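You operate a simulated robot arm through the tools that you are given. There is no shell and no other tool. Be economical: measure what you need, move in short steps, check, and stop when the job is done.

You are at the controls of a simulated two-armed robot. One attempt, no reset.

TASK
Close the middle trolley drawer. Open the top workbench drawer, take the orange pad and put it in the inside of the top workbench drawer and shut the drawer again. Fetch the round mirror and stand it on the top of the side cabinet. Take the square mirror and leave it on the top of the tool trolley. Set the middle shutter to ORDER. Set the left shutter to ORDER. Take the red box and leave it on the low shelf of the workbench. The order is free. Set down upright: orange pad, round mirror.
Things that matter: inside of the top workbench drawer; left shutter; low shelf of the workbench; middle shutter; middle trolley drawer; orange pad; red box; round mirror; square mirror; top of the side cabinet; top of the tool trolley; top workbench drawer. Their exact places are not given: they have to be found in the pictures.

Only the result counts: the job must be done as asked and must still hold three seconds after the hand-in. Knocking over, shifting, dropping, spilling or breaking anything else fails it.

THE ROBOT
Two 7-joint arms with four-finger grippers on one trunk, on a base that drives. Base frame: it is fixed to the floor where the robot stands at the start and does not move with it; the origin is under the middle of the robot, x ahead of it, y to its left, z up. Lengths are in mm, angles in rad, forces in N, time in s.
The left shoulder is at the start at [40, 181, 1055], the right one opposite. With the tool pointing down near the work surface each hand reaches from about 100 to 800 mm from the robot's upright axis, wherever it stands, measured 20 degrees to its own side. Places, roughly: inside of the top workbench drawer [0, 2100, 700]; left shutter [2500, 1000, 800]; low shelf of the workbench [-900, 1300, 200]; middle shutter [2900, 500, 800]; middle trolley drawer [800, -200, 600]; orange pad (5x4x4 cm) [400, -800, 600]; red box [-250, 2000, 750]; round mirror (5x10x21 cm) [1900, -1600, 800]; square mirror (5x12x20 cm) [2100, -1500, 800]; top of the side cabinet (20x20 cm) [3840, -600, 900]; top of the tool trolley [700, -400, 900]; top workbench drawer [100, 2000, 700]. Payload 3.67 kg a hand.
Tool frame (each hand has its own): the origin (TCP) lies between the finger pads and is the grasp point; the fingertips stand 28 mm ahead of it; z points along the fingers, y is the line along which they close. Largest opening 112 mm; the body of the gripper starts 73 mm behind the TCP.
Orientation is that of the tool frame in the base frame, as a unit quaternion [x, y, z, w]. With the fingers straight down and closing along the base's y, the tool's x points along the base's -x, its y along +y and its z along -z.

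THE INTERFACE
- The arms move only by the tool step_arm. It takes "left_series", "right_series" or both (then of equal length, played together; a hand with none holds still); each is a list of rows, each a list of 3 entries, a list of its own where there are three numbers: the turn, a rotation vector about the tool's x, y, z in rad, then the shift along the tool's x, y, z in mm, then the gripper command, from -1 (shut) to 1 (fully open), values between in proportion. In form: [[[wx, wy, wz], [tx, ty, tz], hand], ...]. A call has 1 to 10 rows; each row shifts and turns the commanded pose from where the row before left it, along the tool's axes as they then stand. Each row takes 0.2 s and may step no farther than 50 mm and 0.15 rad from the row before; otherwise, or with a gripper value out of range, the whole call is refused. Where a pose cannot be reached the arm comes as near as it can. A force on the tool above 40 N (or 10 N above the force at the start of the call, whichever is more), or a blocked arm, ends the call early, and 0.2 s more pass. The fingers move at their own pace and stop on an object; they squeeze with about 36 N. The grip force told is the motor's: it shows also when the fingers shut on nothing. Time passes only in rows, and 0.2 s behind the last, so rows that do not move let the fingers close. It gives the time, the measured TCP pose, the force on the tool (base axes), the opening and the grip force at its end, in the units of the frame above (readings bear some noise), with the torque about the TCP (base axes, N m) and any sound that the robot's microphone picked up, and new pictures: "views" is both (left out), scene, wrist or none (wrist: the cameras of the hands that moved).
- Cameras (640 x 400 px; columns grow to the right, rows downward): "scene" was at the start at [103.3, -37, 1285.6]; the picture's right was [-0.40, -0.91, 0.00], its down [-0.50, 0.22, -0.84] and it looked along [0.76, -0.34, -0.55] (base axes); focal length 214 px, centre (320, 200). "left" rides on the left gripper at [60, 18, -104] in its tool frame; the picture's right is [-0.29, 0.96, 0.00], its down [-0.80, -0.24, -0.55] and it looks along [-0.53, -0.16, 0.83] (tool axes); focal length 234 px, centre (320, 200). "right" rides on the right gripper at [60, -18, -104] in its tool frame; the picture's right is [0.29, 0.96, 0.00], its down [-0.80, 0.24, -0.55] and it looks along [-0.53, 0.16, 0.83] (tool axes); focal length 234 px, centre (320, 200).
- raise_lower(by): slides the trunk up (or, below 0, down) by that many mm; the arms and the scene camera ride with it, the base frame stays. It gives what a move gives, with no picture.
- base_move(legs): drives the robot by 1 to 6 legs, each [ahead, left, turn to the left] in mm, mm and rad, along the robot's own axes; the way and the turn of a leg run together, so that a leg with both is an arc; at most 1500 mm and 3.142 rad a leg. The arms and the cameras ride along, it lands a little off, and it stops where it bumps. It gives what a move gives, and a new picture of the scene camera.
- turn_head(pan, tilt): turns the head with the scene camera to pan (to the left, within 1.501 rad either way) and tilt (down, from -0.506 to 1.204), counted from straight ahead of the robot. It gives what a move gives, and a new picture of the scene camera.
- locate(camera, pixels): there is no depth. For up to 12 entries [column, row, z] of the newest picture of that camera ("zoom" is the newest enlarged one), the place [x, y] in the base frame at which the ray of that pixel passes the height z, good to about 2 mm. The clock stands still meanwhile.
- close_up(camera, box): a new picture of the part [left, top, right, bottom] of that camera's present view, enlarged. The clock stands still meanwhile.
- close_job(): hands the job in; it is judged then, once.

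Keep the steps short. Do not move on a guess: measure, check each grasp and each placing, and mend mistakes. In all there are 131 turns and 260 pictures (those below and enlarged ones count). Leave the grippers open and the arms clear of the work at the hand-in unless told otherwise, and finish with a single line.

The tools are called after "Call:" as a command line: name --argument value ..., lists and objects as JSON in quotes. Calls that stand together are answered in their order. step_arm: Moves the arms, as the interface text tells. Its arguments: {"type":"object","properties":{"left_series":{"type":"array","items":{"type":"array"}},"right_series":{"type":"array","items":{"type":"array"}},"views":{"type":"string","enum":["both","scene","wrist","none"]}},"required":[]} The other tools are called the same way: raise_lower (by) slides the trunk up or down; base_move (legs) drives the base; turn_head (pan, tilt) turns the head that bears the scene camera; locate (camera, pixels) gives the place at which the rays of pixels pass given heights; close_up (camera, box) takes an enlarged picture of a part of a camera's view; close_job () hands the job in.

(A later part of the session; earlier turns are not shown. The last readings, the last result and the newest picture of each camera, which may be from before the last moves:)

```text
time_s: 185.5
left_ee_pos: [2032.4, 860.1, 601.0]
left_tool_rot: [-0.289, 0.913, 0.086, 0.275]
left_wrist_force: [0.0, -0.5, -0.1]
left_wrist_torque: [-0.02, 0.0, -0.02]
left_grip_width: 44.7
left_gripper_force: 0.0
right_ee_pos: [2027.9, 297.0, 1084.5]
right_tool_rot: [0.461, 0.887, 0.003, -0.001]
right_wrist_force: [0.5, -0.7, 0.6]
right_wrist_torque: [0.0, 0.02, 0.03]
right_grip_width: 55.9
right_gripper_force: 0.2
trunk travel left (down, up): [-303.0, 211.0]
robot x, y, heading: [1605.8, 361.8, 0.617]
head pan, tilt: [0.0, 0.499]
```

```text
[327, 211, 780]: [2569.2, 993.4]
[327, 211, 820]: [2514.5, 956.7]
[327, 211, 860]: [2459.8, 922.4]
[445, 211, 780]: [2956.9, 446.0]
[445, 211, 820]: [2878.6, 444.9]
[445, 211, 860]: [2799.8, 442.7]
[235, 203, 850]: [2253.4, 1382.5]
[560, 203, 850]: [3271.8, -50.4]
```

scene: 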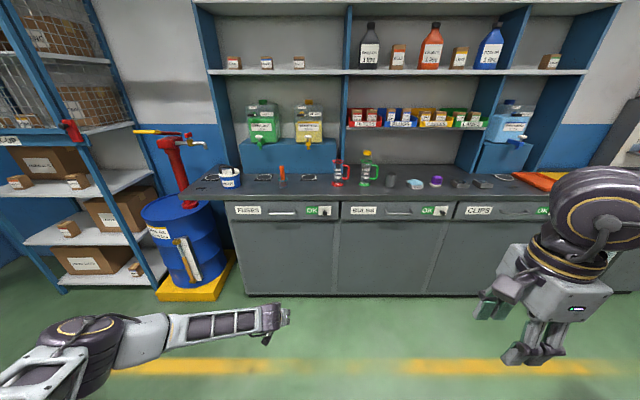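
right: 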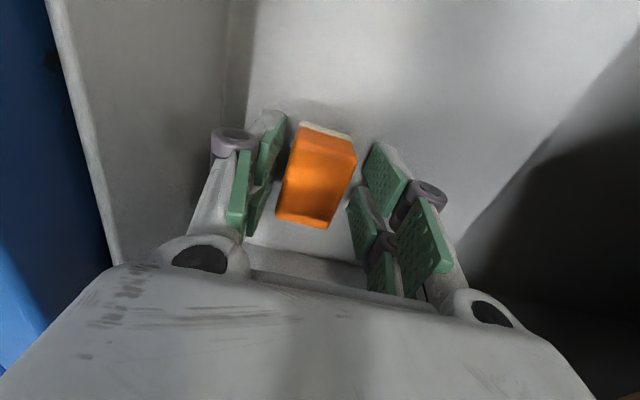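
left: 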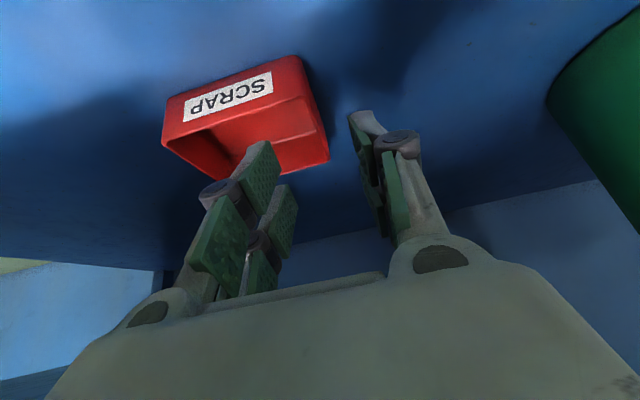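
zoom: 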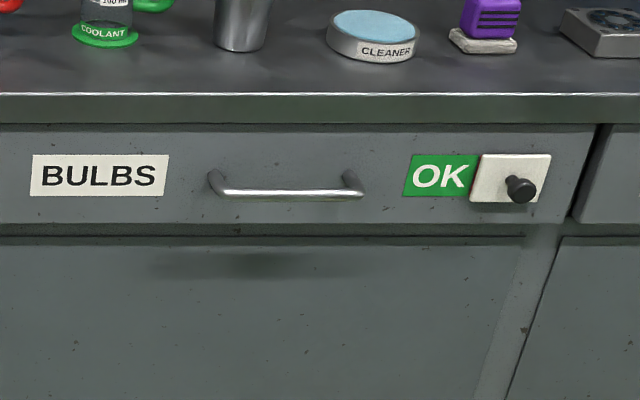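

Shutters are sliding plates with a black knob at the right; they must be pushed left. I tilt the left hand to horizontal, fingers shut.

Call:
step_arm --left_series '[[[0, -0.14, 0], [0, 0, -10], -1], [[0, -0.14, 0], [0, 0, -10], -1], [[0, -0.14, 0], [0, 0, -10], -1], [[0, -0.14, 0], [0, 0, -10], -1], [[0, -0.14, 0], [0, 0, -10], -1], [[0, -0.14, 0], [0, 0, -10], -1], [[0, -0.145, 0], [0, 0, -10], -1]]' --views "none"

Call:
base_move --legs '[[250, -240, 0]]'

```text
time_s: 187.1
left_ee_pos: [2039.0, 833.2, 604.1]
left_tool_rot: [-0.281, 0.9, 0.088, 0.322]
left_wrist_force: [0.6, 0.2, -0.4]
left_wrist_torque: [0.01, 0.01, 0.0]
left_grip_width: 0.0
left_gripper_force: 35.6
left hand out of reach, approached as far as the arm can: row 1, 2, 3, 4, 5, 6, 7
right_ee_pos: [2026.6, 297.6, 1085.4]
right_tool_rot: [0.462, 0.887, 0.003, -0.002]
right_wrist_force: [0.8, 0.3, -0.2]
right_wrist_torque: [-0.04, 0.01, -0.02]
right_grip_width: 55.8
right_gripper_force: 0.1
trunk travel left (down, up): [-303.0, 211.0]
robot x, y, heading: [1605.6, 360.0, 0.613]
head pan, tilt: [0.0, 0.499]
```

```text
time_s: 189.3
left_ee_pos: [2374.8, 792.8, 604.6]
left_tool_rot: [-0.284, 0.899, 0.089, 0.322]
left_wrist_force: [-0.2, -0.1, -1.0]
left_wrist_torque: [-0.01, 0.03, 0.04]
left_grip_width: 0.1
left_gripper_force: 35.9
right_ee_pos: [2367.0, 256.6, 1084.4]
right_tool_rot: [0.459, 0.888, 0.001, -0.001]
right_wrist_force: [0.6, 0.4, 0.7]
right_wrist_torque: [-0.02, 0.02, -0.01]
right_grip_width: 55.9
right_gripper_force: 0.1
trunk travel left (down, up): [-303.0, 211.0]
robot x, y, heading: [1945.2, 316.0, 0.623]
head pan, tilt: [0.0, 0.499]
```

scene: 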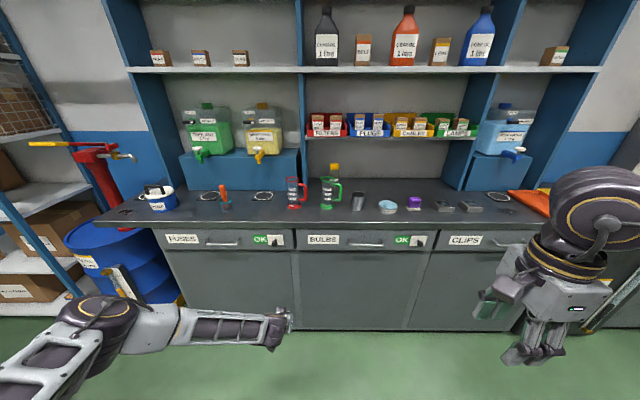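

The wrist can't go fully horizontal there; a forward-tilted hand is fine for a sideways push. Raise the hand with the trunk, and triangulate the knobs from two trunk heights.

Call:
close_up --camera "scene" --box '[240, 215, 440, 265]'

Call:
locate --camera "zoom" --pixels '[[100, 83, 780], [100, 83, 820], [100, 83, 860], [575, 83, 780], [575, 83, 820], [575, 83, 860]]'

Call:
raise_lower --by 205

Call:
close_up --camera "scene" --box '[240, 250, 440, 300]'

```text
3.20 times, centred on (340, 240) of scene
```

zoom: 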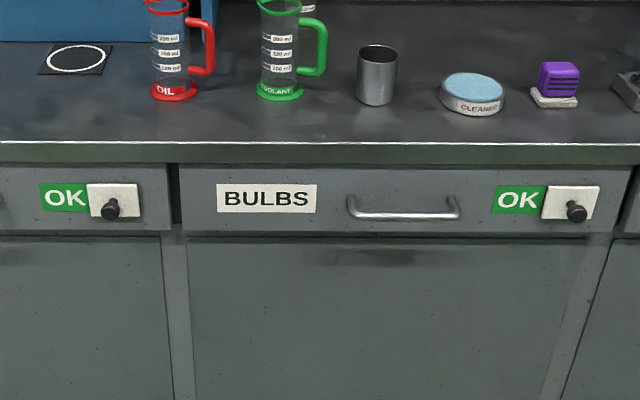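

```text
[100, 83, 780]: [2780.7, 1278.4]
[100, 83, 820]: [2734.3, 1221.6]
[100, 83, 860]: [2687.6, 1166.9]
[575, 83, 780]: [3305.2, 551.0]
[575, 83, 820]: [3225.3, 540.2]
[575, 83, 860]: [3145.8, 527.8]
```

```text
time_s: 191.5
left_ee_pos: [2374.1, 792.9, 808.9]
left_tool_rot: [-0.284, 0.899, 0.088, 0.321]
left_wrist_force: [0.1, -1.0, 0.6]
left_wrist_torque: [0.01, -0.01, 0.02]
left_grip_width: 0.0
left_gripper_force: 35.6
right_ee_pos: [2366.8, 256.8, 1289.2]
right_tool_rot: [0.459, 0.888, 0.003, -0.002]
right_wrist_force: [-0.2, -0.3, -0.1]
right_wrist_torque: [-0.01, 0.0, -0.01]
right_grip_width: 56.0
right_gripper_force: 0.1
trunk travel left (down, up): [-508.0, 6.0]
robot x, y, heading: [1948.9, 315.6, 0.622]
head pan, tilt: [0.0, 0.499]
```

```text
3.20 times, centred on (340, 275) of scene
```

zoom: 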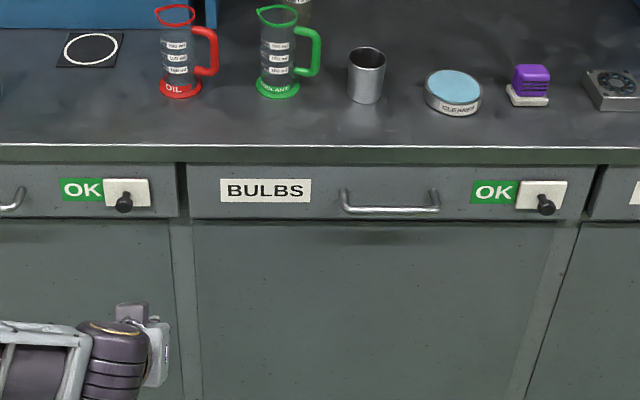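

Call:
locate --camera "scene" --pixels '[[274.7, 242.5, 780], [274.7, 242.5, 820], [274.7, 242.5, 860], [420, 243.4, 780], [420, 243.4, 820], [420, 243.4, 860]]'

Call:
locate --camera "zoom" --pixels '[[124, 203, 780], [124, 203, 820], [124, 203, 860], [546, 205, 780], [546, 205, 820], [546, 205, 860], [150, 193, 820], [104, 193, 820], [320, 148, 880]]'

```text
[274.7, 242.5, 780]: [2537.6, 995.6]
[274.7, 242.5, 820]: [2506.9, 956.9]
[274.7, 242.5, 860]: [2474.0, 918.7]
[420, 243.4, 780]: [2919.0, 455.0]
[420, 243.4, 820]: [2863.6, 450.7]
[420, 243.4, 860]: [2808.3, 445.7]
```

```text
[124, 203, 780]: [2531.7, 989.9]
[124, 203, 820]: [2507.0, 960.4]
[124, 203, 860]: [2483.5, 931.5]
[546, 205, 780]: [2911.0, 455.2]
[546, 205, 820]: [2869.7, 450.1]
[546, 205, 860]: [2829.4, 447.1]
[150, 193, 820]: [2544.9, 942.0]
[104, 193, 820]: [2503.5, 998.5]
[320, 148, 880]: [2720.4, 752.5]
```

Knobs: left (2514,967,810), middle (2879,452,810). The shut left fist is right of the left knob by ~60 mm. Drive forward 195.

Call:
base_move --legs '[[195, 0, 0]]'

Call:
step_arm --left_series '[[[0, 0, 0], [-6, 0, -8], -1]]' --views "wrist"

Call:
turn_head --pan 0.3 --tilt 0.75

```text
time_s: 193.2
left_ee_pos: [2534.4, 903.4, 810.3]
left_tool_rot: [-0.283, 0.899, 0.088, 0.322]
left_wrist_force: [0.0, 0.5, -0.2]
left_wrist_torque: [0.04, -0.05, -0.01]
left_grip_width: 0.1
left_gripper_force: 35.8
right_ee_pos: [2523.1, 366.5, 1290.6]
right_tool_rot: [0.461, 0.888, 0.004, -0.002]
right_wrist_force: [0.6, 0.3, 0.5]
right_wrist_torque: [0.03, -0.01, 0.0]
right_grip_width: 55.9
right_gripper_force: 0.0
trunk travel left (down, up): [-508.0, 6.0]
robot x, y, heading: [2101.0, 426.1, 0.623]
head pan, tilt: [0.0, 0.499]
```

scene: 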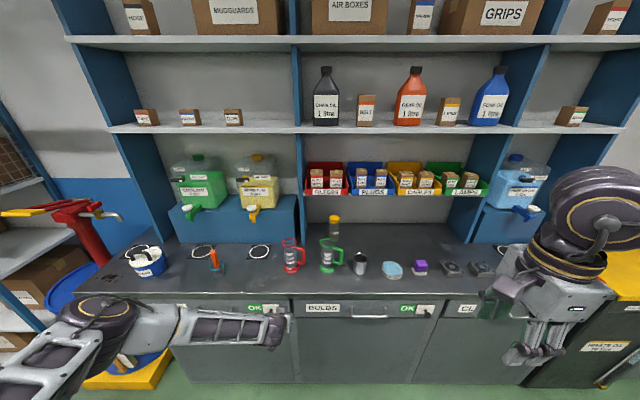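

```text
time_s: 193.6
left_ee_pos: [2533.9, 903.9, 819.9]
left_tool_rot: [-0.283, 0.899, 0.089, 0.322]
left_wrist_force: [0.0, 0.0, -0.2]
left_wrist_torque: [-0.03, -0.02, 0.0]
left_grip_width: 0.0
left_gripper_force: 35.8
right_ee_pos: [2524.0, 367.4, 1290.6]
right_tool_rot: [0.46, 0.888, 0.004, -0.001]
right_wrist_force: [-0.6, 1.1, 0.1]
right_wrist_torque: [0.01, -0.04, -0.01]
right_grip_width: 56.0
right_gripper_force: 0.0
trunk travel left (down, up): [-508.0, 6.0]
robot x, y, heading: [2100.2, 426.6, 0.617]
head pan, tilt: [0.0, 0.499]
```

left: 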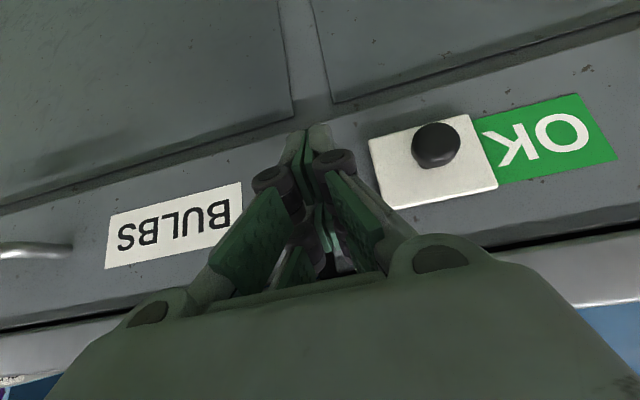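

```text
time_s: 194.3
left_ee_pos: [2535.2, 903.7, 818.5]
left_tool_rot: [-0.283, 0.899, 0.088, 0.321]
left_wrist_force: [0.0, -0.5, -0.7]
left_wrist_torque: [-0.01, 0.0, 0.0]
left_grip_width: 0.0
left_gripper_force: 36.3
right_ee_pos: [2523.5, 369.1, 1289.9]
right_tool_rot: [0.46, 0.888, 0.003, -0.002]
right_wrist_force: [0.5, 0.3, 0.3]
right_wrist_torque: [0.03, 0.0, -0.01]
right_grip_width: 56.2
right_gripper_force: 0.1
trunk travel left (down, up): [-508.0, 6.0]
robot x, y, heading: [2104.1, 430.7, 0.619]
head pan, tilt: [0.3, 0.75]
```

scene: 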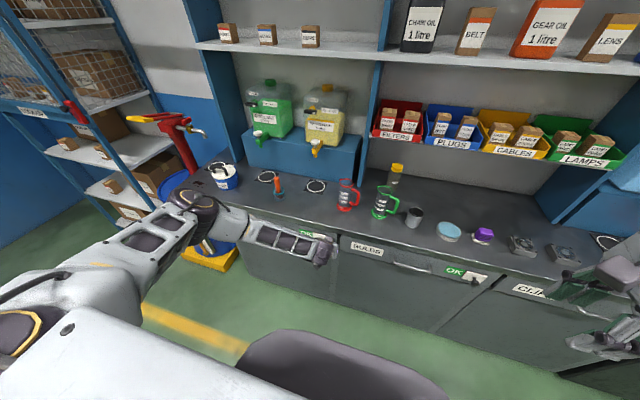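

Wrist view shows the knob at (436,145), to be reached by moving +y. Move 20 mm forward, then sweep left.

Call:
step_arm --left_series '[[[0, 0, 0], [-15.6, 0, 12.6], -1], [[0, 0, 0], [0, 10, 0], -1], [[0, 0, 0], [0, 10, 0], -1], [[0, 0, 0], [0, 10, 0], -1], [[0, 0, 0], [0, 10, 0], -1], [[0, 0, 0], [0, 10, 0], -1], [[0, 0, 0], [0, 8, 0], -1], [[0, 0, 0], [0, 8, 0], -1]]' --views "wrist"

```text
time_s: 196.2
left_ee_pos: [2512.0, 970.0, 818.6]
left_tool_rot: [-0.282, 0.9, 0.087, 0.32]
left_wrist_force: [-6.1, -13.8, 0.1]
left_wrist_torque: [-0.04, 0.03, -0.21]
left_grip_width: 0.1
left_gripper_force: 35.7
right_ee_pos: [2524.3, 367.5, 1290.4]
right_tool_rot: [0.461, 0.888, 0.003, -0.001]
right_wrist_force: [0.2, -0.4, 0.7]
right_wrist_torque: [-0.03, 0.01, 0.01]
right_grip_width: 55.8
right_gripper_force: 0.0
trunk travel left (down, up): [-508.0, 6.0]
robot x, y, heading: [2102.7, 428.0, 0.616]
head pan, tilt: [0.3, 0.75]
```

left: 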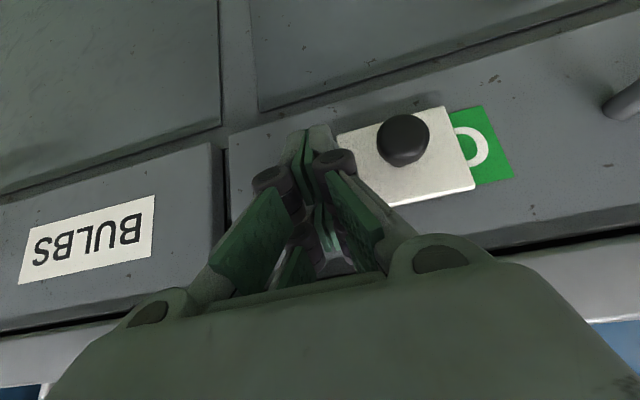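

It slides. Continue until it stops.

Call:
step_arm --left_series '[[[0, 0, 0], [0, 8, 0], -1], [[0, 0, 0], [0, 8, 0], -1], [[0, 0, 0], [0, 8, 0], -1], [[0, 0, 0], [0, 8, 0], -1], [[0, 0, 0], [0, 8, 0], -1], [[0, 0, 0], [0, 8, 0], -1], [[0, 0, 0], [0, 8, 0], -1]]' --views "wrist"

```text
time_s: 197.4
left_ee_pos: [2497.3, 990.0, 817.9]
left_tool_rot: [-0.275, 0.902, 0.078, 0.323]
left_wrist_force: [2.0, -8.3, 2.6]
left_wrist_torque: [0.07, -0.01, -0.23]
left_grip_width: 0.2
left_gripper_force: 35.7
right_ee_pos: [2525.3, 366.8, 1289.8]
right_tool_rot: [0.461, 0.887, 0.003, -0.001]
right_wrist_force: [0.6, 0.4, 0.0]
right_wrist_torque: [-0.01, 0.0, 0.02]
right_grip_width: 55.8
right_gripper_force: 0.0
trunk travel left (down, up): [-508.0, 6.0]
robot x, y, heading: [2105.1, 429.6, 0.622]
head pan, tilt: [0.3, 0.75]
stopped in row 6 (left hand): the force on the tool passed its limit at 42 N (the readings are from after the stop); the commanded pose is now the measured one
```

left: 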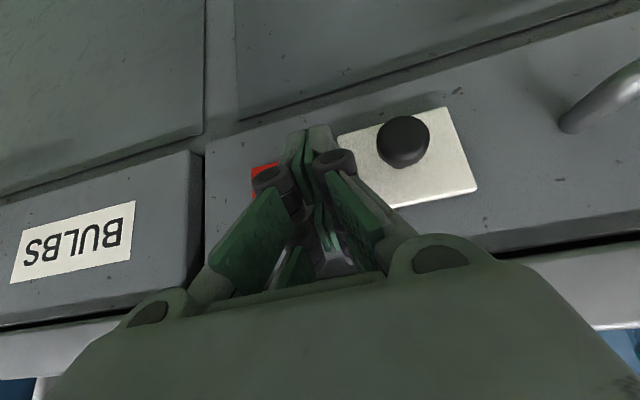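

Left shutter shows red (ORDER). Back the hand off and look right before strafing.

Call:
step_arm --left_series '[[[0, 0, 0], [0, -15, 0], -1], [[0, 0, 0], [31, 0, -25], -1], [[0, 0, 0], [31, 0, -25], -1]]' --views "none"

Call:
close_up --camera "left" --box '[100, 0, 600, 300]'

Call:
turn_head --pan -1.0 --tilt 0.6

```text
time_s: 198.2
left_ee_pos: [2486.0, 970.2, 818.3]
left_tool_rot: [-0.278, 0.902, 0.08, 0.32]
left_wrist_force: [1.0, 0.0, 0.2]
left_wrist_torque: [-0.03, -0.02, 0.01]
left_grip_width: 0.0
left_gripper_force: 36.2
left hand out of reach, approached as far as the arm can: row 2, 3
right_ee_pos: [2525.1, 368.5, 1290.3]
right_tool_rot: [0.46, 0.888, 0.003, -0.001]
right_wrist_force: [0.3, -0.9, -0.1]
right_wrist_torque: [0.01, -0.03, 0.0]
right_grip_width: 55.8
right_gripper_force: 0.1
trunk travel left (down, up): [-508.0, 6.0]
robot x, y, heading: [2102.5, 430.9, 0.616]
head pan, tilt: [0.3, 0.75]
```

```text
1.28 times, centred on (350, 150) of left
```

zoom: 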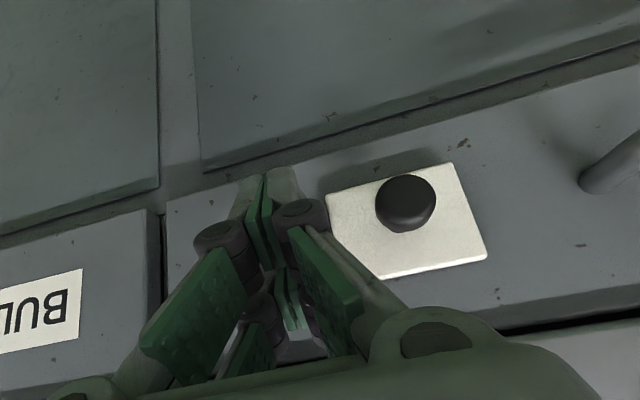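

```text
time_s: 199.7
left_ee_pos: [2486.7, 969.8, 818.9]
left_tool_rot: [-0.277, 0.902, 0.08, 0.321]
left_wrist_force: [0.9, 0.7, -0.1]
left_wrist_torque: [0.01, 0.01, 0.0]
left_grip_width: 0.0
left_gripper_force: 36.0
right_ee_pos: [2525.9, 367.4, 1289.6]
right_tool_rot: [0.461, 0.887, 0.003, -0.002]
right_wrist_force: [0.6, -0.6, 0.5]
right_wrist_torque: [-0.02, 0.03, 0.02]
right_grip_width: 56.1
right_gripper_force: 0.0
trunk travel left (down, up): [-508.0, 6.0]
robot x, y, heading: [2103.7, 430.7, 0.618]
head pan, tilt: [-1.0, 0.6]
```

scene: 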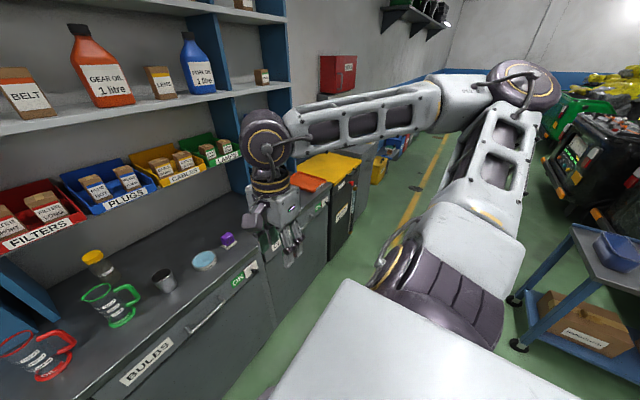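

Call:
locate --camera "scene" --pixels '[[517, 345, 20], [515, 300, 20], [575, 228, 800], [610, 265, 900], [355, 165, 800]]'

```text
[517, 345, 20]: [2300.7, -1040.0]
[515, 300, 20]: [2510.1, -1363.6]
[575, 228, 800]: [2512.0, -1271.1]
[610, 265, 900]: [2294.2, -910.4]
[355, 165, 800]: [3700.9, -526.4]
```

Path right is clear (mobile table starts at n≥2180, s≤1270). Back 80, strafe right 700.

Call:
base_move --legs '[[-80, 0, 0], [0, -700, 0], [60, 0, 0]]'

Call:
close_up --camera "left" --box '[0, 0, 640, 400]'

```text
time_s: 204.9
left_ee_pos: [2872.3, 380.9, 821.9]
left_tool_rot: [-0.276, 0.902, 0.078, 0.323]
left_wrist_force: [0.2, -1.3, 0.3]
left_wrist_torque: [0.0, 0.01, 0.0]
left_grip_width: 0.0
left_gripper_force: 36.2
right_ee_pos: [2908.2, -223.2, 1291.6]
right_tool_rot: [0.461, 0.887, 0.007, 0.0]
right_wrist_force: [-0.8, -0.2, -0.1]
right_wrist_torque: [0.07, -0.05, -0.01]
right_grip_width: 55.9
right_gripper_force: 0.0
trunk travel left (down, up): [-508.0, 6.0]
robot x, y, heading: [2493.0, -160.0, 0.614]
head pan, tilt: [-1.0, 0.6]
```

scene: 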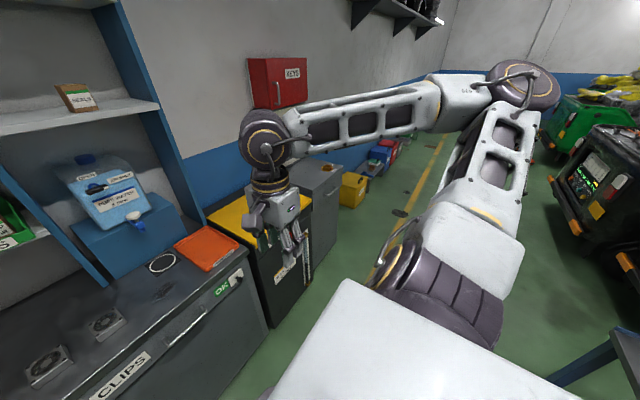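

```text
1.00 times, centred on (320, 200) of left (not enlarged: the box is as wide or as high as the picture)
```

zoom: 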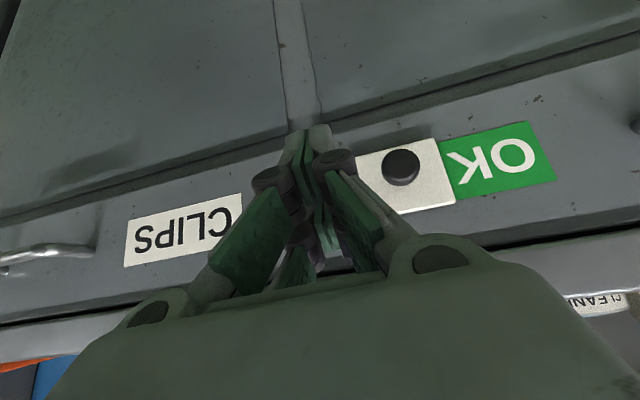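

Call:
base_move --legs '[[45, 0, 0]]'

Call:
step_arm --left_series '[[[0, 0, 0], [0, 9, 0], -1], [[0, 0, 0], [0, 9, 0], -1], [[0, 0, 0], [0, 9, 0], -1], [[0, 0, 0], [0, 9, 0], -1], [[0, 0, 0], [0, 9, 0], -1]]' --views "wrist"

```text
time_s: 206.0
left_ee_pos: [2908.8, 408.1, 815.0]
left_tool_rot: [-0.277, 0.903, 0.078, 0.318]
left_wrist_force: [-1.1, 0.7, -0.5]
left_wrist_torque: [0.0, -0.03, 0.0]
left_grip_width: 0.0
left_gripper_force: 36.2
right_ee_pos: [2948.6, -192.9, 1289.2]
right_tool_rot: [0.461, 0.887, 0.003, -0.002]
right_wrist_force: [1.3, 0.6, 0.0]
right_wrist_torque: [0.01, 0.01, 0.03]
right_grip_width: 56.0
right_gripper_force: 0.1
trunk travel left (down, up): [-508.0, 6.0]
robot x, y, heading: [2529.1, -136.6, 0.618]
head pan, tilt: [-1.0, 0.6]
stopped in leg 1: the force on the tool passed its limit at 119 N (the readings are from after the stop); the commanded pose is now the measured one
```

scene: 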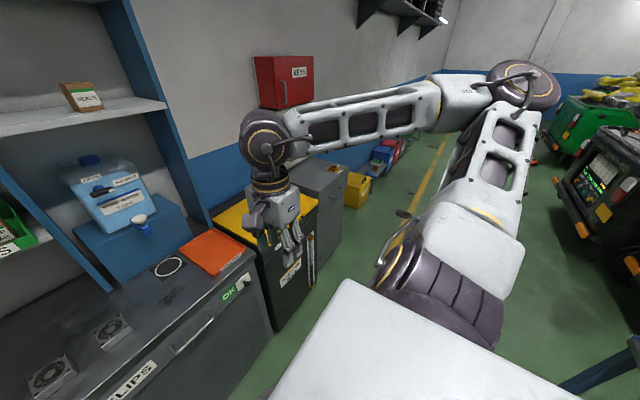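

```text
time_s: 207.2
left_ee_pos: [2883.3, 444.4, 814.7]
left_tool_rot: [-0.277, 0.903, 0.078, 0.318]
left_wrist_force: [-0.9, -2.4, 1.4]
left_wrist_torque: [0.03, -0.04, 0.03]
left_grip_width: 0.1
left_gripper_force: 35.7
right_ee_pos: [2949.4, -193.6, 1290.7]
right_tool_rot: [0.461, 0.887, 0.003, -0.001]
right_wrist_force: [0.3, 0.1, -0.5]
right_wrist_torque: [-0.01, -0.02, 0.01]
right_grip_width: 55.8
right_gripper_force: 0.1
trunk travel left (down, up): [-508.0, 6.0]
robot x, y, heading: [2525.1, -131.8, 0.619]
head pan, tilt: [-1.0, 0.6]
```

left: 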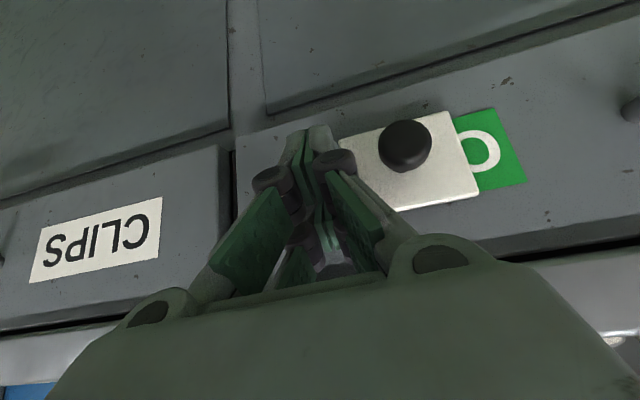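

Fingertips touched the drawer front briefly; sliding works though. Ease back 4 mm and continue pushing.

Call:
step_arm --left_series '[[[0, 0, 0], [3, 6, -2.5], -1], [[0, 0, 0], [0, 8, 0], -1], [[0, 0, 0], [0, 8, 0], -1], [[0, 0, 0], [0, 8, 0], -1], [[0, 0, 0], [0, 8, 0], -1], [[0, 0, 0], [0, 8, 0], -1], [[0, 0, 0], [0, 8, 0], -1]]' --views "wrist"

```text
time_s: 208.7
left_ee_pos: [2861.9, 467.1, 813.8]
left_tool_rot: [-0.269, 0.905, 0.065, 0.322]
left_wrist_force: [6.1, -8.1, 0.6]
left_wrist_torque: [0.05, 0.05, -0.29]
left_grip_width: 0.0
left_gripper_force: 35.6
right_ee_pos: [2947.6, -196.4, 1290.7]
right_tool_rot: [0.463, 0.886, 0.004, -0.001]
right_wrist_force: [-0.4, 0.7, 0.6]
right_wrist_torque: [-0.02, -0.04, -0.01]
right_grip_width: 55.8
right_gripper_force: 0.0
trunk travel left (down, up): [-508.0, 6.0]
robot x, y, heading: [2524.4, -133.8, 0.611]
head pan, tilt: [-1.0, 0.6]
stopped in row 7 (left hand): the force on the tool passed its limit at 43 N (the readings are from after the stop); the commanded pose is now the measured one
```

left: 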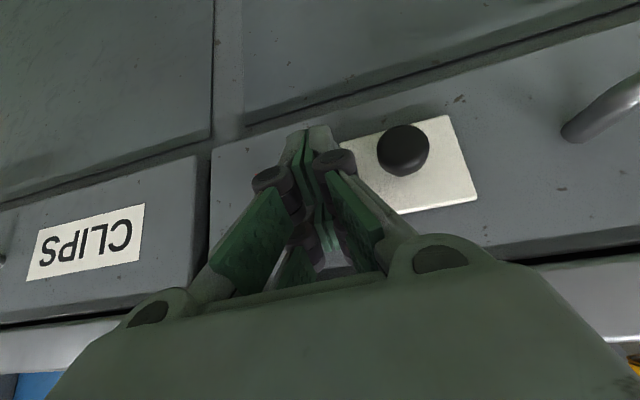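

Both shutters slid. Retreat, and check both in a picture.

Call:
step_arm --left_series '[[[0, 0, 0], [0, -14, 0], -1]]' --views "none"

Call:
base_move --legs '[[-330, 0, 0]]'

Call:
step_arm --left_series '[[[0, 0.14, 0], [-28, 0, -35], -1], [[0, 0.14, 0], [-28, 0, -35], 0], [[0, 0.14, 0], [-20, 0, -40], 0], [[0, 0.14, 0], [-12, 0, -42], 0], [[0, 0, 0], [0, 0, -45], 0], [[0, 0, 0], [20, 0, -40], 0], [[0, 0, 0], [20, 0, -40], 0]]' --views "none"

Call:
turn_head --pan 0.35 --tilt 0.55

Call:
close_up --camera "scene" --box '[140, 180, 460, 320]'

```text
time_s: 209.1
left_ee_pos: [2869.0, 459.1, 815.3]
left_tool_rot: [-0.271, 0.905, 0.068, 0.321]
left_wrist_force: [0.3, 0.3, -0.6]
left_wrist_torque: [0.02, 0.0, 0.03]
left_grip_width: 0.1
left_gripper_force: 35.7
right_ee_pos: [2950.2, -196.8, 1288.9]
right_tool_rot: [0.462, 0.887, 0.003, -0.002]
right_wrist_force: [0.8, -1.0, 0.3]
right_wrist_torque: [0.02, 0.04, 0.0]
right_grip_width: 56.0
right_gripper_force: 0.0
trunk travel left (down, up): [-508.0, 6.0]
robot x, y, heading: [2525.6, -134.9, 0.616]
head pan, tilt: [-1.0, 0.6]
```

```text
time_s: 211.3
left_ee_pos: [2600.9, 267.1, 813.7]
left_tool_rot: [-0.269, 0.906, 0.067, 0.321]
left_wrist_force: [0.2, -1.0, -0.2]
left_wrist_torque: [0.0, 0.05, -0.03]
left_grip_width: 0.0
left_gripper_force: 36.0
right_ee_pos: [2676.1, -388.8, 1288.6]
right_tool_rot: [0.465, 0.885, 0.003, -0.002]
right_wrist_force: [-0.9, -0.5, 0.3]
right_wrist_torque: [0.01, 0.04, 0.03]
right_grip_width: 55.9
right_gripper_force: 0.0
trunk travel left (down, up): [-508.0, 6.0]
robot x, y, heading: [2253.1, -327.5, 0.611]
head pan, tilt: [-1.0, 0.6]
```

scene: 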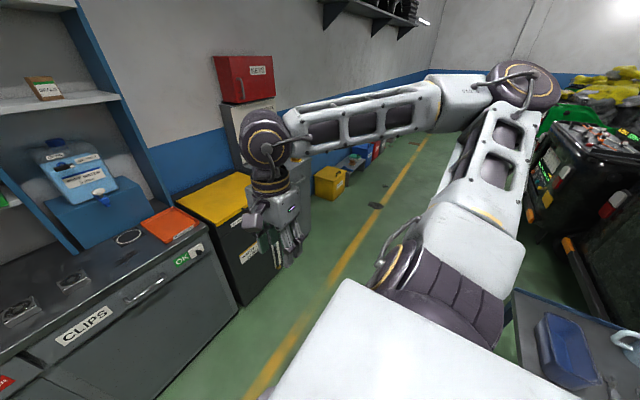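

```text
time_s: 212.9
left_ee_pos: [2557.1, 255.2, 1113.7]
left_tool_rot: [-0.276, 0.959, -0.009, 0.058]
left_wrist_force: [0.5, -0.2, 0.3]
left_wrist_torque: [0.02, -0.04, -0.02]
left_grip_width: 56.0
left_gripper_force: 0.1
right_ee_pos: [2674.1, -391.1, 1290.4]
right_tool_rot: [0.465, 0.885, 0.003, -0.001]
right_wrist_force: [-0.2, -0.4, 0.3]
right_wrist_torque: [-0.01, -0.02, 0.02]
right_grip_width: 56.0
right_gripper_force: 0.0
trunk travel left (down, up): [-508.0, 6.0]
robot x, y, heading: [2256.7, -326.4, 0.607]
head pan, tilt: [-1.0, 0.6]
```

```text
time_s: 214.4
left_ee_pos: [2557.8, 258.1, 1110.7]
left_tool_rot: [-0.276, 0.959, -0.01, 0.058]
left_wrist_force: [0.2, -0.6, 0.1]
left_wrist_torque: [0.0, 0.03, -0.01]
left_grip_width: 55.9
left_gripper_force: 0.1
right_ee_pos: [2676.8, -389.3, 1290.0]
right_tool_rot: [0.464, 0.886, 0.003, -0.001]
right_wrist_force: [0.1, 0.0, -0.1]
right_wrist_torque: [0.03, 0.02, 0.02]
right_grip_width: 56.0
right_gripper_force: 0.1
trunk travel left (down, up): [-508.0, 6.0]
robot x, y, heading: [2252.9, -327.7, 0.609]
head pan, tilt: [0.351, 0.55]
```

scene: 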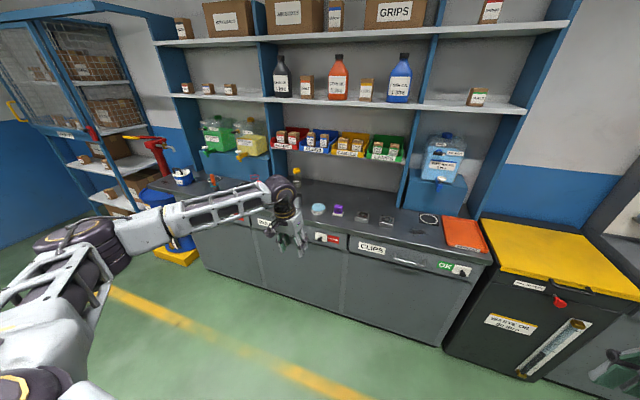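

```text
2.00 times, centred on (300, 250) of scene
```

zoom: 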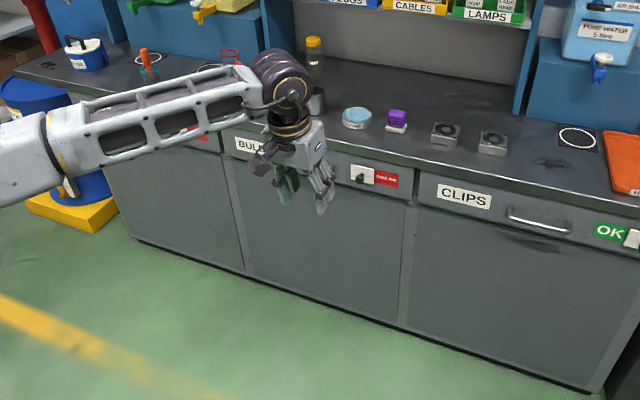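

Both shutters show red. Now turn to face the mobile table with the mirrors.

Call:
base_move --legs '[[0, 0, -1.562], [0, -600, 0]]'

Call:
turn_head --pan -0.2 --tilt 0.65

```text
time_s: 221.9
left_ee_pos: [2380.6, -965.8, 1111.1]
left_tool_rot: [0.459, 0.887, -0.047, 0.035]
left_wrist_force: [-0.5, -0.2, -0.9]
left_wrist_torque: [0.0, 0.01, -0.01]
left_grip_width: 56.1
left_gripper_force: 0.2
right_ee_pos: [1742.2, -1120.9, 1289.7]
right_tool_rot: [0.946, 0.324, 0.003, 0.002]
right_wrist_force: [0.0, -0.1, -0.4]
right_wrist_torque: [-0.02, -0.02, 0.02]
right_grip_width: 56.1
right_gripper_force: 0.0
trunk travel left (down, up): [-508.0, 6.0]
robot x, y, heading: [1783.5, -695.9, -0.908]
head pan, tilt: [0.351, 0.55]
```

scene: 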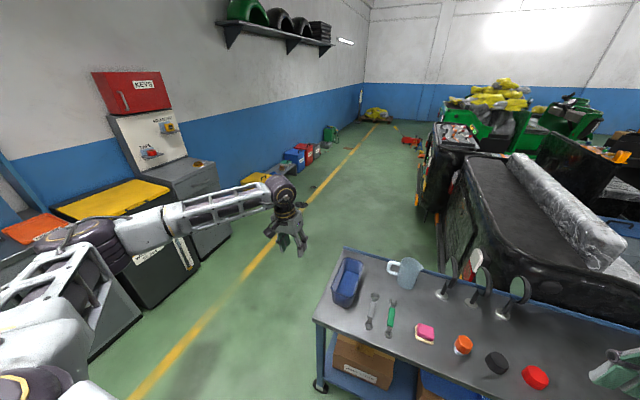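

```text
time_s: 222.9
left_ee_pos: [2379.5, -967.7, 1111.5]
left_tool_rot: [0.458, 0.887, -0.048, 0.036]
left_wrist_force: [-0.2, 0.5, 0.9]
left_wrist_torque: [-0.01, 0.01, 0.01]
left_grip_width: 56.0
left_gripper_force: 0.1
right_ee_pos: [1741.4, -1119.1, 1290.3]
right_tool_rot: [0.946, 0.323, 0.003, 0.002]
right_wrist_force: [-0.3, -0.2, -0.4]
right_wrist_torque: [0.02, 0.04, 0.0]
right_grip_width: 55.8
right_gripper_force: 0.1
trunk travel left (down, up): [-508.0, 6.0]
robot x, y, heading: [1781.2, -694.6, -0.904]
head pan, tilt: [-0.201, 0.649]
```

scene: 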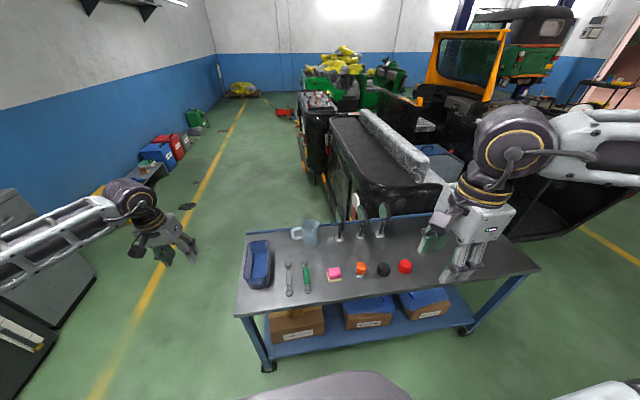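

Call:
close_up --camera "scene" --box '[280, 170, 460, 290]'

Call:
locate --camera "zoom" --pixels '[[207, 248, 750], [207, 248, 800], [275, 238, 750], [275, 238, 800], [353, 230, 750], [353, 230, 800]]'

```text
3.33 times, centred on (370, 230) of scene
```

zoom: 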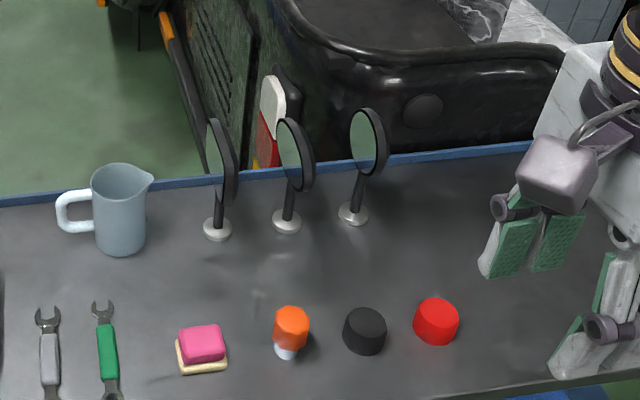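

```text
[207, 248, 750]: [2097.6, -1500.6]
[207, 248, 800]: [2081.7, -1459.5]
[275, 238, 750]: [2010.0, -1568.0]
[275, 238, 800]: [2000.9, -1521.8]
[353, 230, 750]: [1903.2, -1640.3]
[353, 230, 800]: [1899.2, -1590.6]
```

Call:
close_up --camera "scene" --box '[325, 190, 405, 250]'

```text
6.67 times, centred on (365, 220) of scene
```

zoom: 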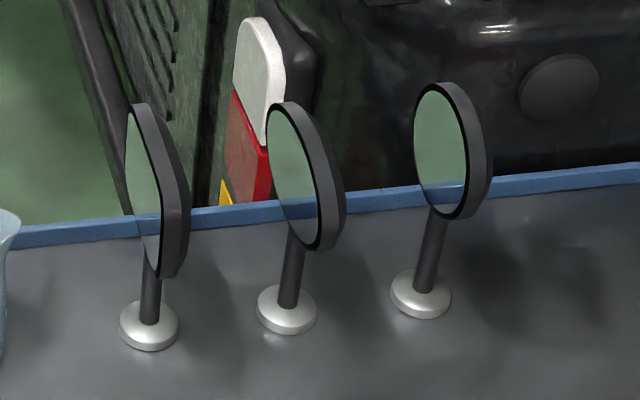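

Three mirrors: by given coordinates and shape, the right one (1900,−1600) is the round one, the left one (2090,−1480) is square, the middle one an oval decoy. Drive to stand in front of them.

Call:
base_move --legs '[[0, -320, -0.049], [150, 0, 0]]'

Call:
turn_head --pan 0.0 --tilt 0.7

```text
time_s: 226.1
left_ee_pos: [2186.6, -1315.6, 1113.4]
left_tool_rot: [0.486, 0.872, -0.048, 0.036]
left_wrist_force: [-0.6, 1.0, -0.1]
left_wrist_torque: [-0.01, -0.03, 0.03]
left_grip_width: 56.1
left_gripper_force: 0.0
right_ee_pos: [1537.8, -1426.8, 1291.7]
right_tool_rot: [0.956, 0.293, 0.004, 0.004]
right_wrist_force: [-0.5, 1.3, -0.7]
right_wrist_torque: [-0.07, 0.0, 0.0]
right_grip_width: 56.0
right_gripper_force: 0.1
trunk travel left (down, up): [-508.0, 6.0]
robot x, y, heading: [1604.6, -1007.3, -0.974]
head pan, tilt: [-0.201, 0.649]
```

scene: 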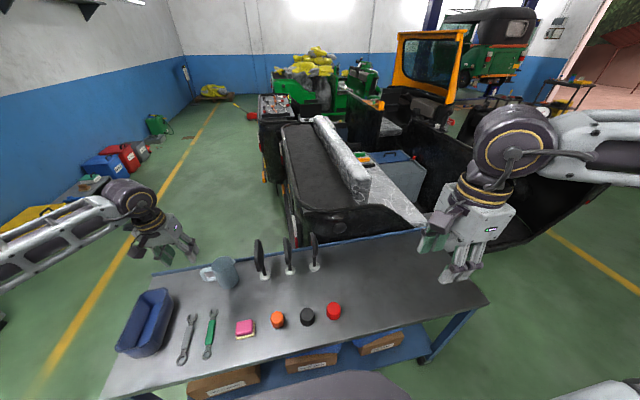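

```text
time_s: 226.8
left_ee_pos: [2187.2, -1318.1, 1111.1]
left_tool_rot: [0.487, 0.871, -0.048, 0.034]
left_wrist_force: [0.3, -0.5, -0.4]
left_wrist_torque: [0.01, -0.01, 0.0]
left_grip_width: 55.8
left_gripper_force: 0.1
right_ee_pos: [1539.5, -1429.1, 1289.3]
right_tool_rot: [0.956, 0.294, 0.003, 0.001]
right_wrist_force: [0.9, -0.2, 0.1]
right_wrist_torque: [0.0, 0.04, 0.05]
right_grip_width: 56.1
right_gripper_force: 0.0
trunk travel left (down, up): [-508.0, 6.0]
robot x, y, heading: [1608.0, -1007.8, -0.978]
head pan, tilt: [0.0, 0.7]
```

scene: 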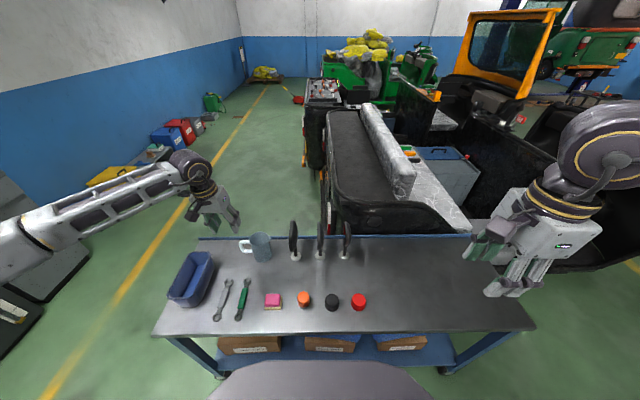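

Call:
close_up --camera "scene" --box '[270, 205, 370, 275]'

Call:
locate --camera "zoom" --pixels '[[162, 334, 740], [162, 334, 780], [484, 325, 740], [484, 325, 780], [147, 112, 940], [147, 112, 980], [487, 105, 940], [487, 105, 980], [330, 112, 960]]'

Call:
raise_lower --by -200

Call:
close_up --camera "scene" --box '[270, 165, 370, 235]'

```text
5.71 times, centred on (320, 240) of scene
```

zoom: 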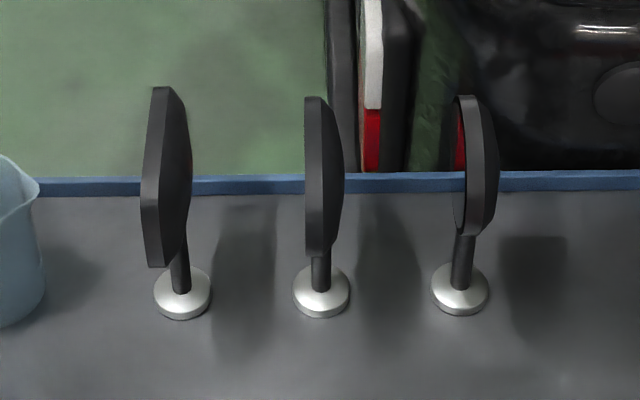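

```text
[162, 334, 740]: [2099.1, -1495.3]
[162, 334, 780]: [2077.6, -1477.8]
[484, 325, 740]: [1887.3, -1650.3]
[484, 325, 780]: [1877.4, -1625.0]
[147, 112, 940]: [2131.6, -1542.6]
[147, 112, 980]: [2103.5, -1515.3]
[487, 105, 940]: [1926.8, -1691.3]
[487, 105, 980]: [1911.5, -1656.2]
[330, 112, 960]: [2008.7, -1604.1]
```

```text
time_s: 229.0
left_ee_pos: [2188.4, -1317.2, 911.9]
left_tool_rot: [0.487, 0.872, -0.048, 0.035]
left_wrist_force: [-0.2, 0.3, 0.0]
left_wrist_torque: [0.04, -0.01, 0.01]
left_grip_width: 55.8
left_gripper_force: 0.0
right_ee_pos: [1539.5, -1429.4, 1089.6]
right_tool_rot: [0.956, 0.293, 0.003, 0.001]
right_wrist_force: [0.4, -0.1, -0.3]
right_wrist_torque: [0.01, 0.0, 0.02]
right_grip_width: 55.9
right_gripper_force: 0.0
trunk travel left (down, up): [-308.0, 206.0]
robot x, y, heading: [1608.5, -1009.9, -0.972]
head pan, tilt: [0.0, 0.7]
```

```text
5.71 times, centred on (320, 200) of scene
```

zoom: 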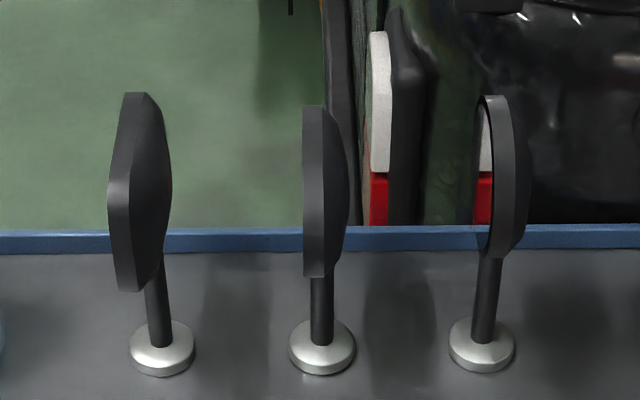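

Call:
locate --camera "scene" --pixels '[[295.8, 256.1, 740], [295.8, 256.1, 780], [344.5, 255.8, 740], [344.5, 255.8, 780], [293.4, 220.4, 940], [293.4, 220.4, 980], [346.3, 222, 940], [346.3, 222, 980]]'

Call:
locate --camera "zoom" --pixels '[[162, 342, 740], [162, 342, 780], [482, 338, 740], [482, 338, 780], [140, 95, 940], [140, 95, 980], [494, 98, 940], [494, 98, 980]]'

```text
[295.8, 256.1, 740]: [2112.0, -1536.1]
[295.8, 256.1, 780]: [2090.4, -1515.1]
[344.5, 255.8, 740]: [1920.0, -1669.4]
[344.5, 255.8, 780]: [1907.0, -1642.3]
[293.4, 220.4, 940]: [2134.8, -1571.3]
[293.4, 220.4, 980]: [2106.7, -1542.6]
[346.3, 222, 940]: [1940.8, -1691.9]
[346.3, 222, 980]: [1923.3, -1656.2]
```

```text
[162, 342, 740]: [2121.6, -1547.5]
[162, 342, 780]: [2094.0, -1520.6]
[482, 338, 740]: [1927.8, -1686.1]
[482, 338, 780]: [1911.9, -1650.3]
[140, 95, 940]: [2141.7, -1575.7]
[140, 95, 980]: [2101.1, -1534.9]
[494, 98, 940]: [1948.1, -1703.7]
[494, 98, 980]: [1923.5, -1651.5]
```

Mirrors: round base ≈ (1900,−1632), square base ≈ (2085,−1510); both plates stand parallel to my forward direction, so neutral yaw grips across them. Return the right hand to neutral yaw and raise the left.

Call:
step_arm --right_series '[[[0, 0, -0.149], [0, 0, 0], 0.2], [[0, 0, -0.149], [0, 0, 0], 0.2], [[0, 0, -0.149], [0, 0, 0], 0.2], [[0, 0, -0.149], [0, 0, 0], 0.2], [[0, 0, -0.149], [0, 0, 0], 0.2], [[0, 0, -0.149], [0, 0, 0], 0.2], [[0, 0, -0.149], [0, 0, 0], 0.2], [[0, 0, -0.149], [0, 0, 0], 0.2], [[0, 0, -0.149], [0, 0, 0], 0.2], [[0, 0, -0.149], [0, 0, 0], 0.2]]' --left_series '[[[0, 0, 0], [0, 0, -45], 0.2], [[0, 0, 0], [0, 0, -45], 0.2], [[0, 0, 0], [0, 0, -45], 0.2], [[0, 0, 0], [0, 0, -30], 0.2], [[0, 0, 0], [0, 0, 0], 0.2], [[0, 0, 0], [0, 0, 0], 0.2], [[0, 0, 0], [0, 0, 0], 0.2], [[0, 0, 0], [0, 0, 0], 0.2], [[0, 0, 0], [0, 0, 0], 0.2], [[0, 0, 0], [0, 0, 0], 0.2]]' --views "none"

```text
time_s: 231.2
left_ee_pos: [2184.6, -1298.8, 1077.4]
left_tool_rot: [0.486, 0.872, -0.048, 0.035]
left_wrist_force: [-0.2, 0.5, -0.5]
left_wrist_torque: [-0.01, 0.01, 0.0]
left_grip_width: 67.6
left_gripper_force: 0.1
right_ee_pos: [1540.0, -1429.9, 1090.2]
right_tool_rot: [0.502, 0.865, 0.002, 0.003]
right_wrist_force: [-0.3, 0.5, -0.5]
right_wrist_torque: [0.0, 0.01, 0.01]
right_grip_width: 67.0
right_gripper_force: 0.0
trunk travel left (down, up): [-308.0, 206.0]
robot x, y, heading: [1610.3, -1008.4, -0.976]
head pan, tilt: [0.0, 0.7]
```

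Call:
step_arm --right_series '[[[0, 0, 0], [-41, 23.7, 0], 0.2], [[0, 0, 0], [-41, 23.7, 0], 0.2], [[0, 0, 0], [-41, 23.7, 0], 0.2], [[0, 0, 0], [-41, 23.7, 0], 0.2], [[0, 0, 0], [-41, 23.7, 0], 0.2], [[0, 0, 0], [-41, 23.7, 0], 0.2], [[0, 0, 0], [-41, 23.7, 0], 0.2], [[0, 0, 0], [-41, 23.7, 0], 0.2], [[0, 0, 0], [-20, 11, 0], 0.2], [[0, 0, -0.1], [0, 0, 0], 0.2]]' --views "both"

```text
time_s: 233.4
left_ee_pos: [2184.2, -1298.4, 1076.3]
left_tool_rot: [0.487, 0.871, -0.048, 0.035]
left_wrist_force: [0.3, -0.3, -0.1]
left_wrist_torque: [0.03, 0.0, -0.02]
left_grip_width: 67.4
left_gripper_force: 0.1
right_ee_pos: [1834.0, -1619.6, 1093.0]
right_tool_rot: [0.46, 0.888, 0.002, 0.003]
right_wrist_force: [0.2, -0.5, -0.1]
right_wrist_torque: [0.0, -0.01, -0.01]
right_grip_width: 67.6
right_gripper_force: 0.0
right hand out of reach, approached as far as the arm can: row 8, 9
trunk travel left (down, up): [-308.0, 206.0]
robot x, y, heading: [1609.8, -1010.0, -0.967]
head pan, tilt: [0.0, 0.7]
```

scene: 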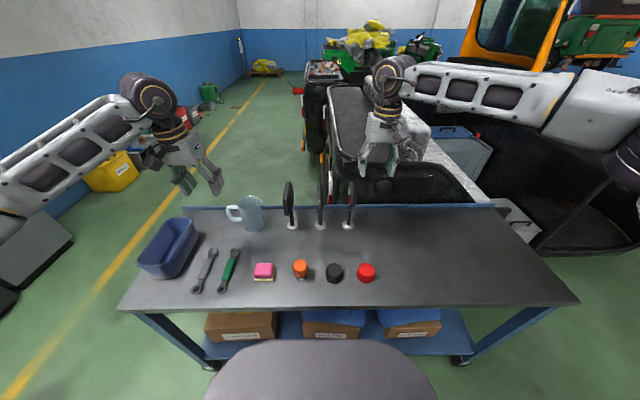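
right: 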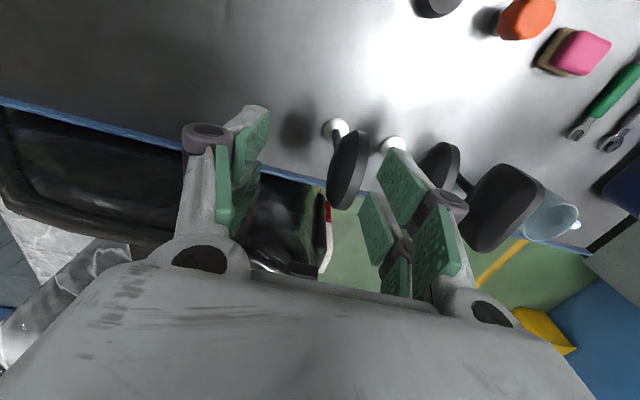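

Call:
close_up --camera "right" --box '[290, 100, 430, 220]'

Call:
locate --camera "right" --pixels '[[337, 128, 790], [337, 128, 760], [347, 208, 970], [347, 208, 1000], [355, 135, 950], [340, 170, 960], [365, 160, 960]]'

```text
3.33 times, centred on (360, 160) of right
```

zoom: 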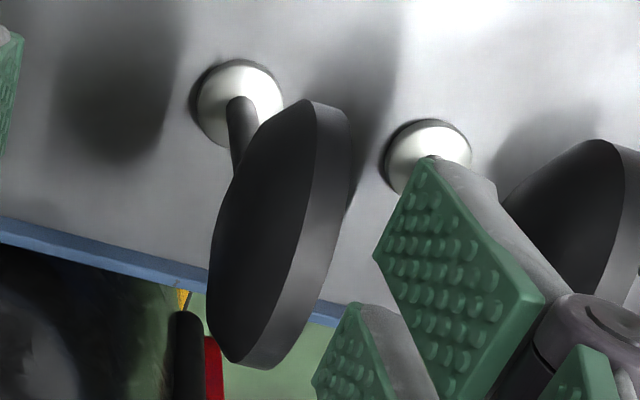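

```text
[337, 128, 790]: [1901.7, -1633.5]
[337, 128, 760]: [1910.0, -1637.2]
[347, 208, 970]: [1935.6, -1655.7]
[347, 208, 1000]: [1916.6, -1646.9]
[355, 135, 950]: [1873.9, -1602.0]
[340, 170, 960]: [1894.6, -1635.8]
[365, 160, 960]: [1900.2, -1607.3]
```

Call:
locate --camera "zoom" --pixels '[[330, 108, 945], [335, 200, 985], [318, 260, 985], [258, 362, 945], [345, 190, 985], [300, 195, 985]]'

```text
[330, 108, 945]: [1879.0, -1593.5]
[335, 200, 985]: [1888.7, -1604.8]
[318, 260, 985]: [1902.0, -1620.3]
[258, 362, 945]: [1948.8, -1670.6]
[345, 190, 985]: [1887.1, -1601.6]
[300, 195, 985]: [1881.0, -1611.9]
```

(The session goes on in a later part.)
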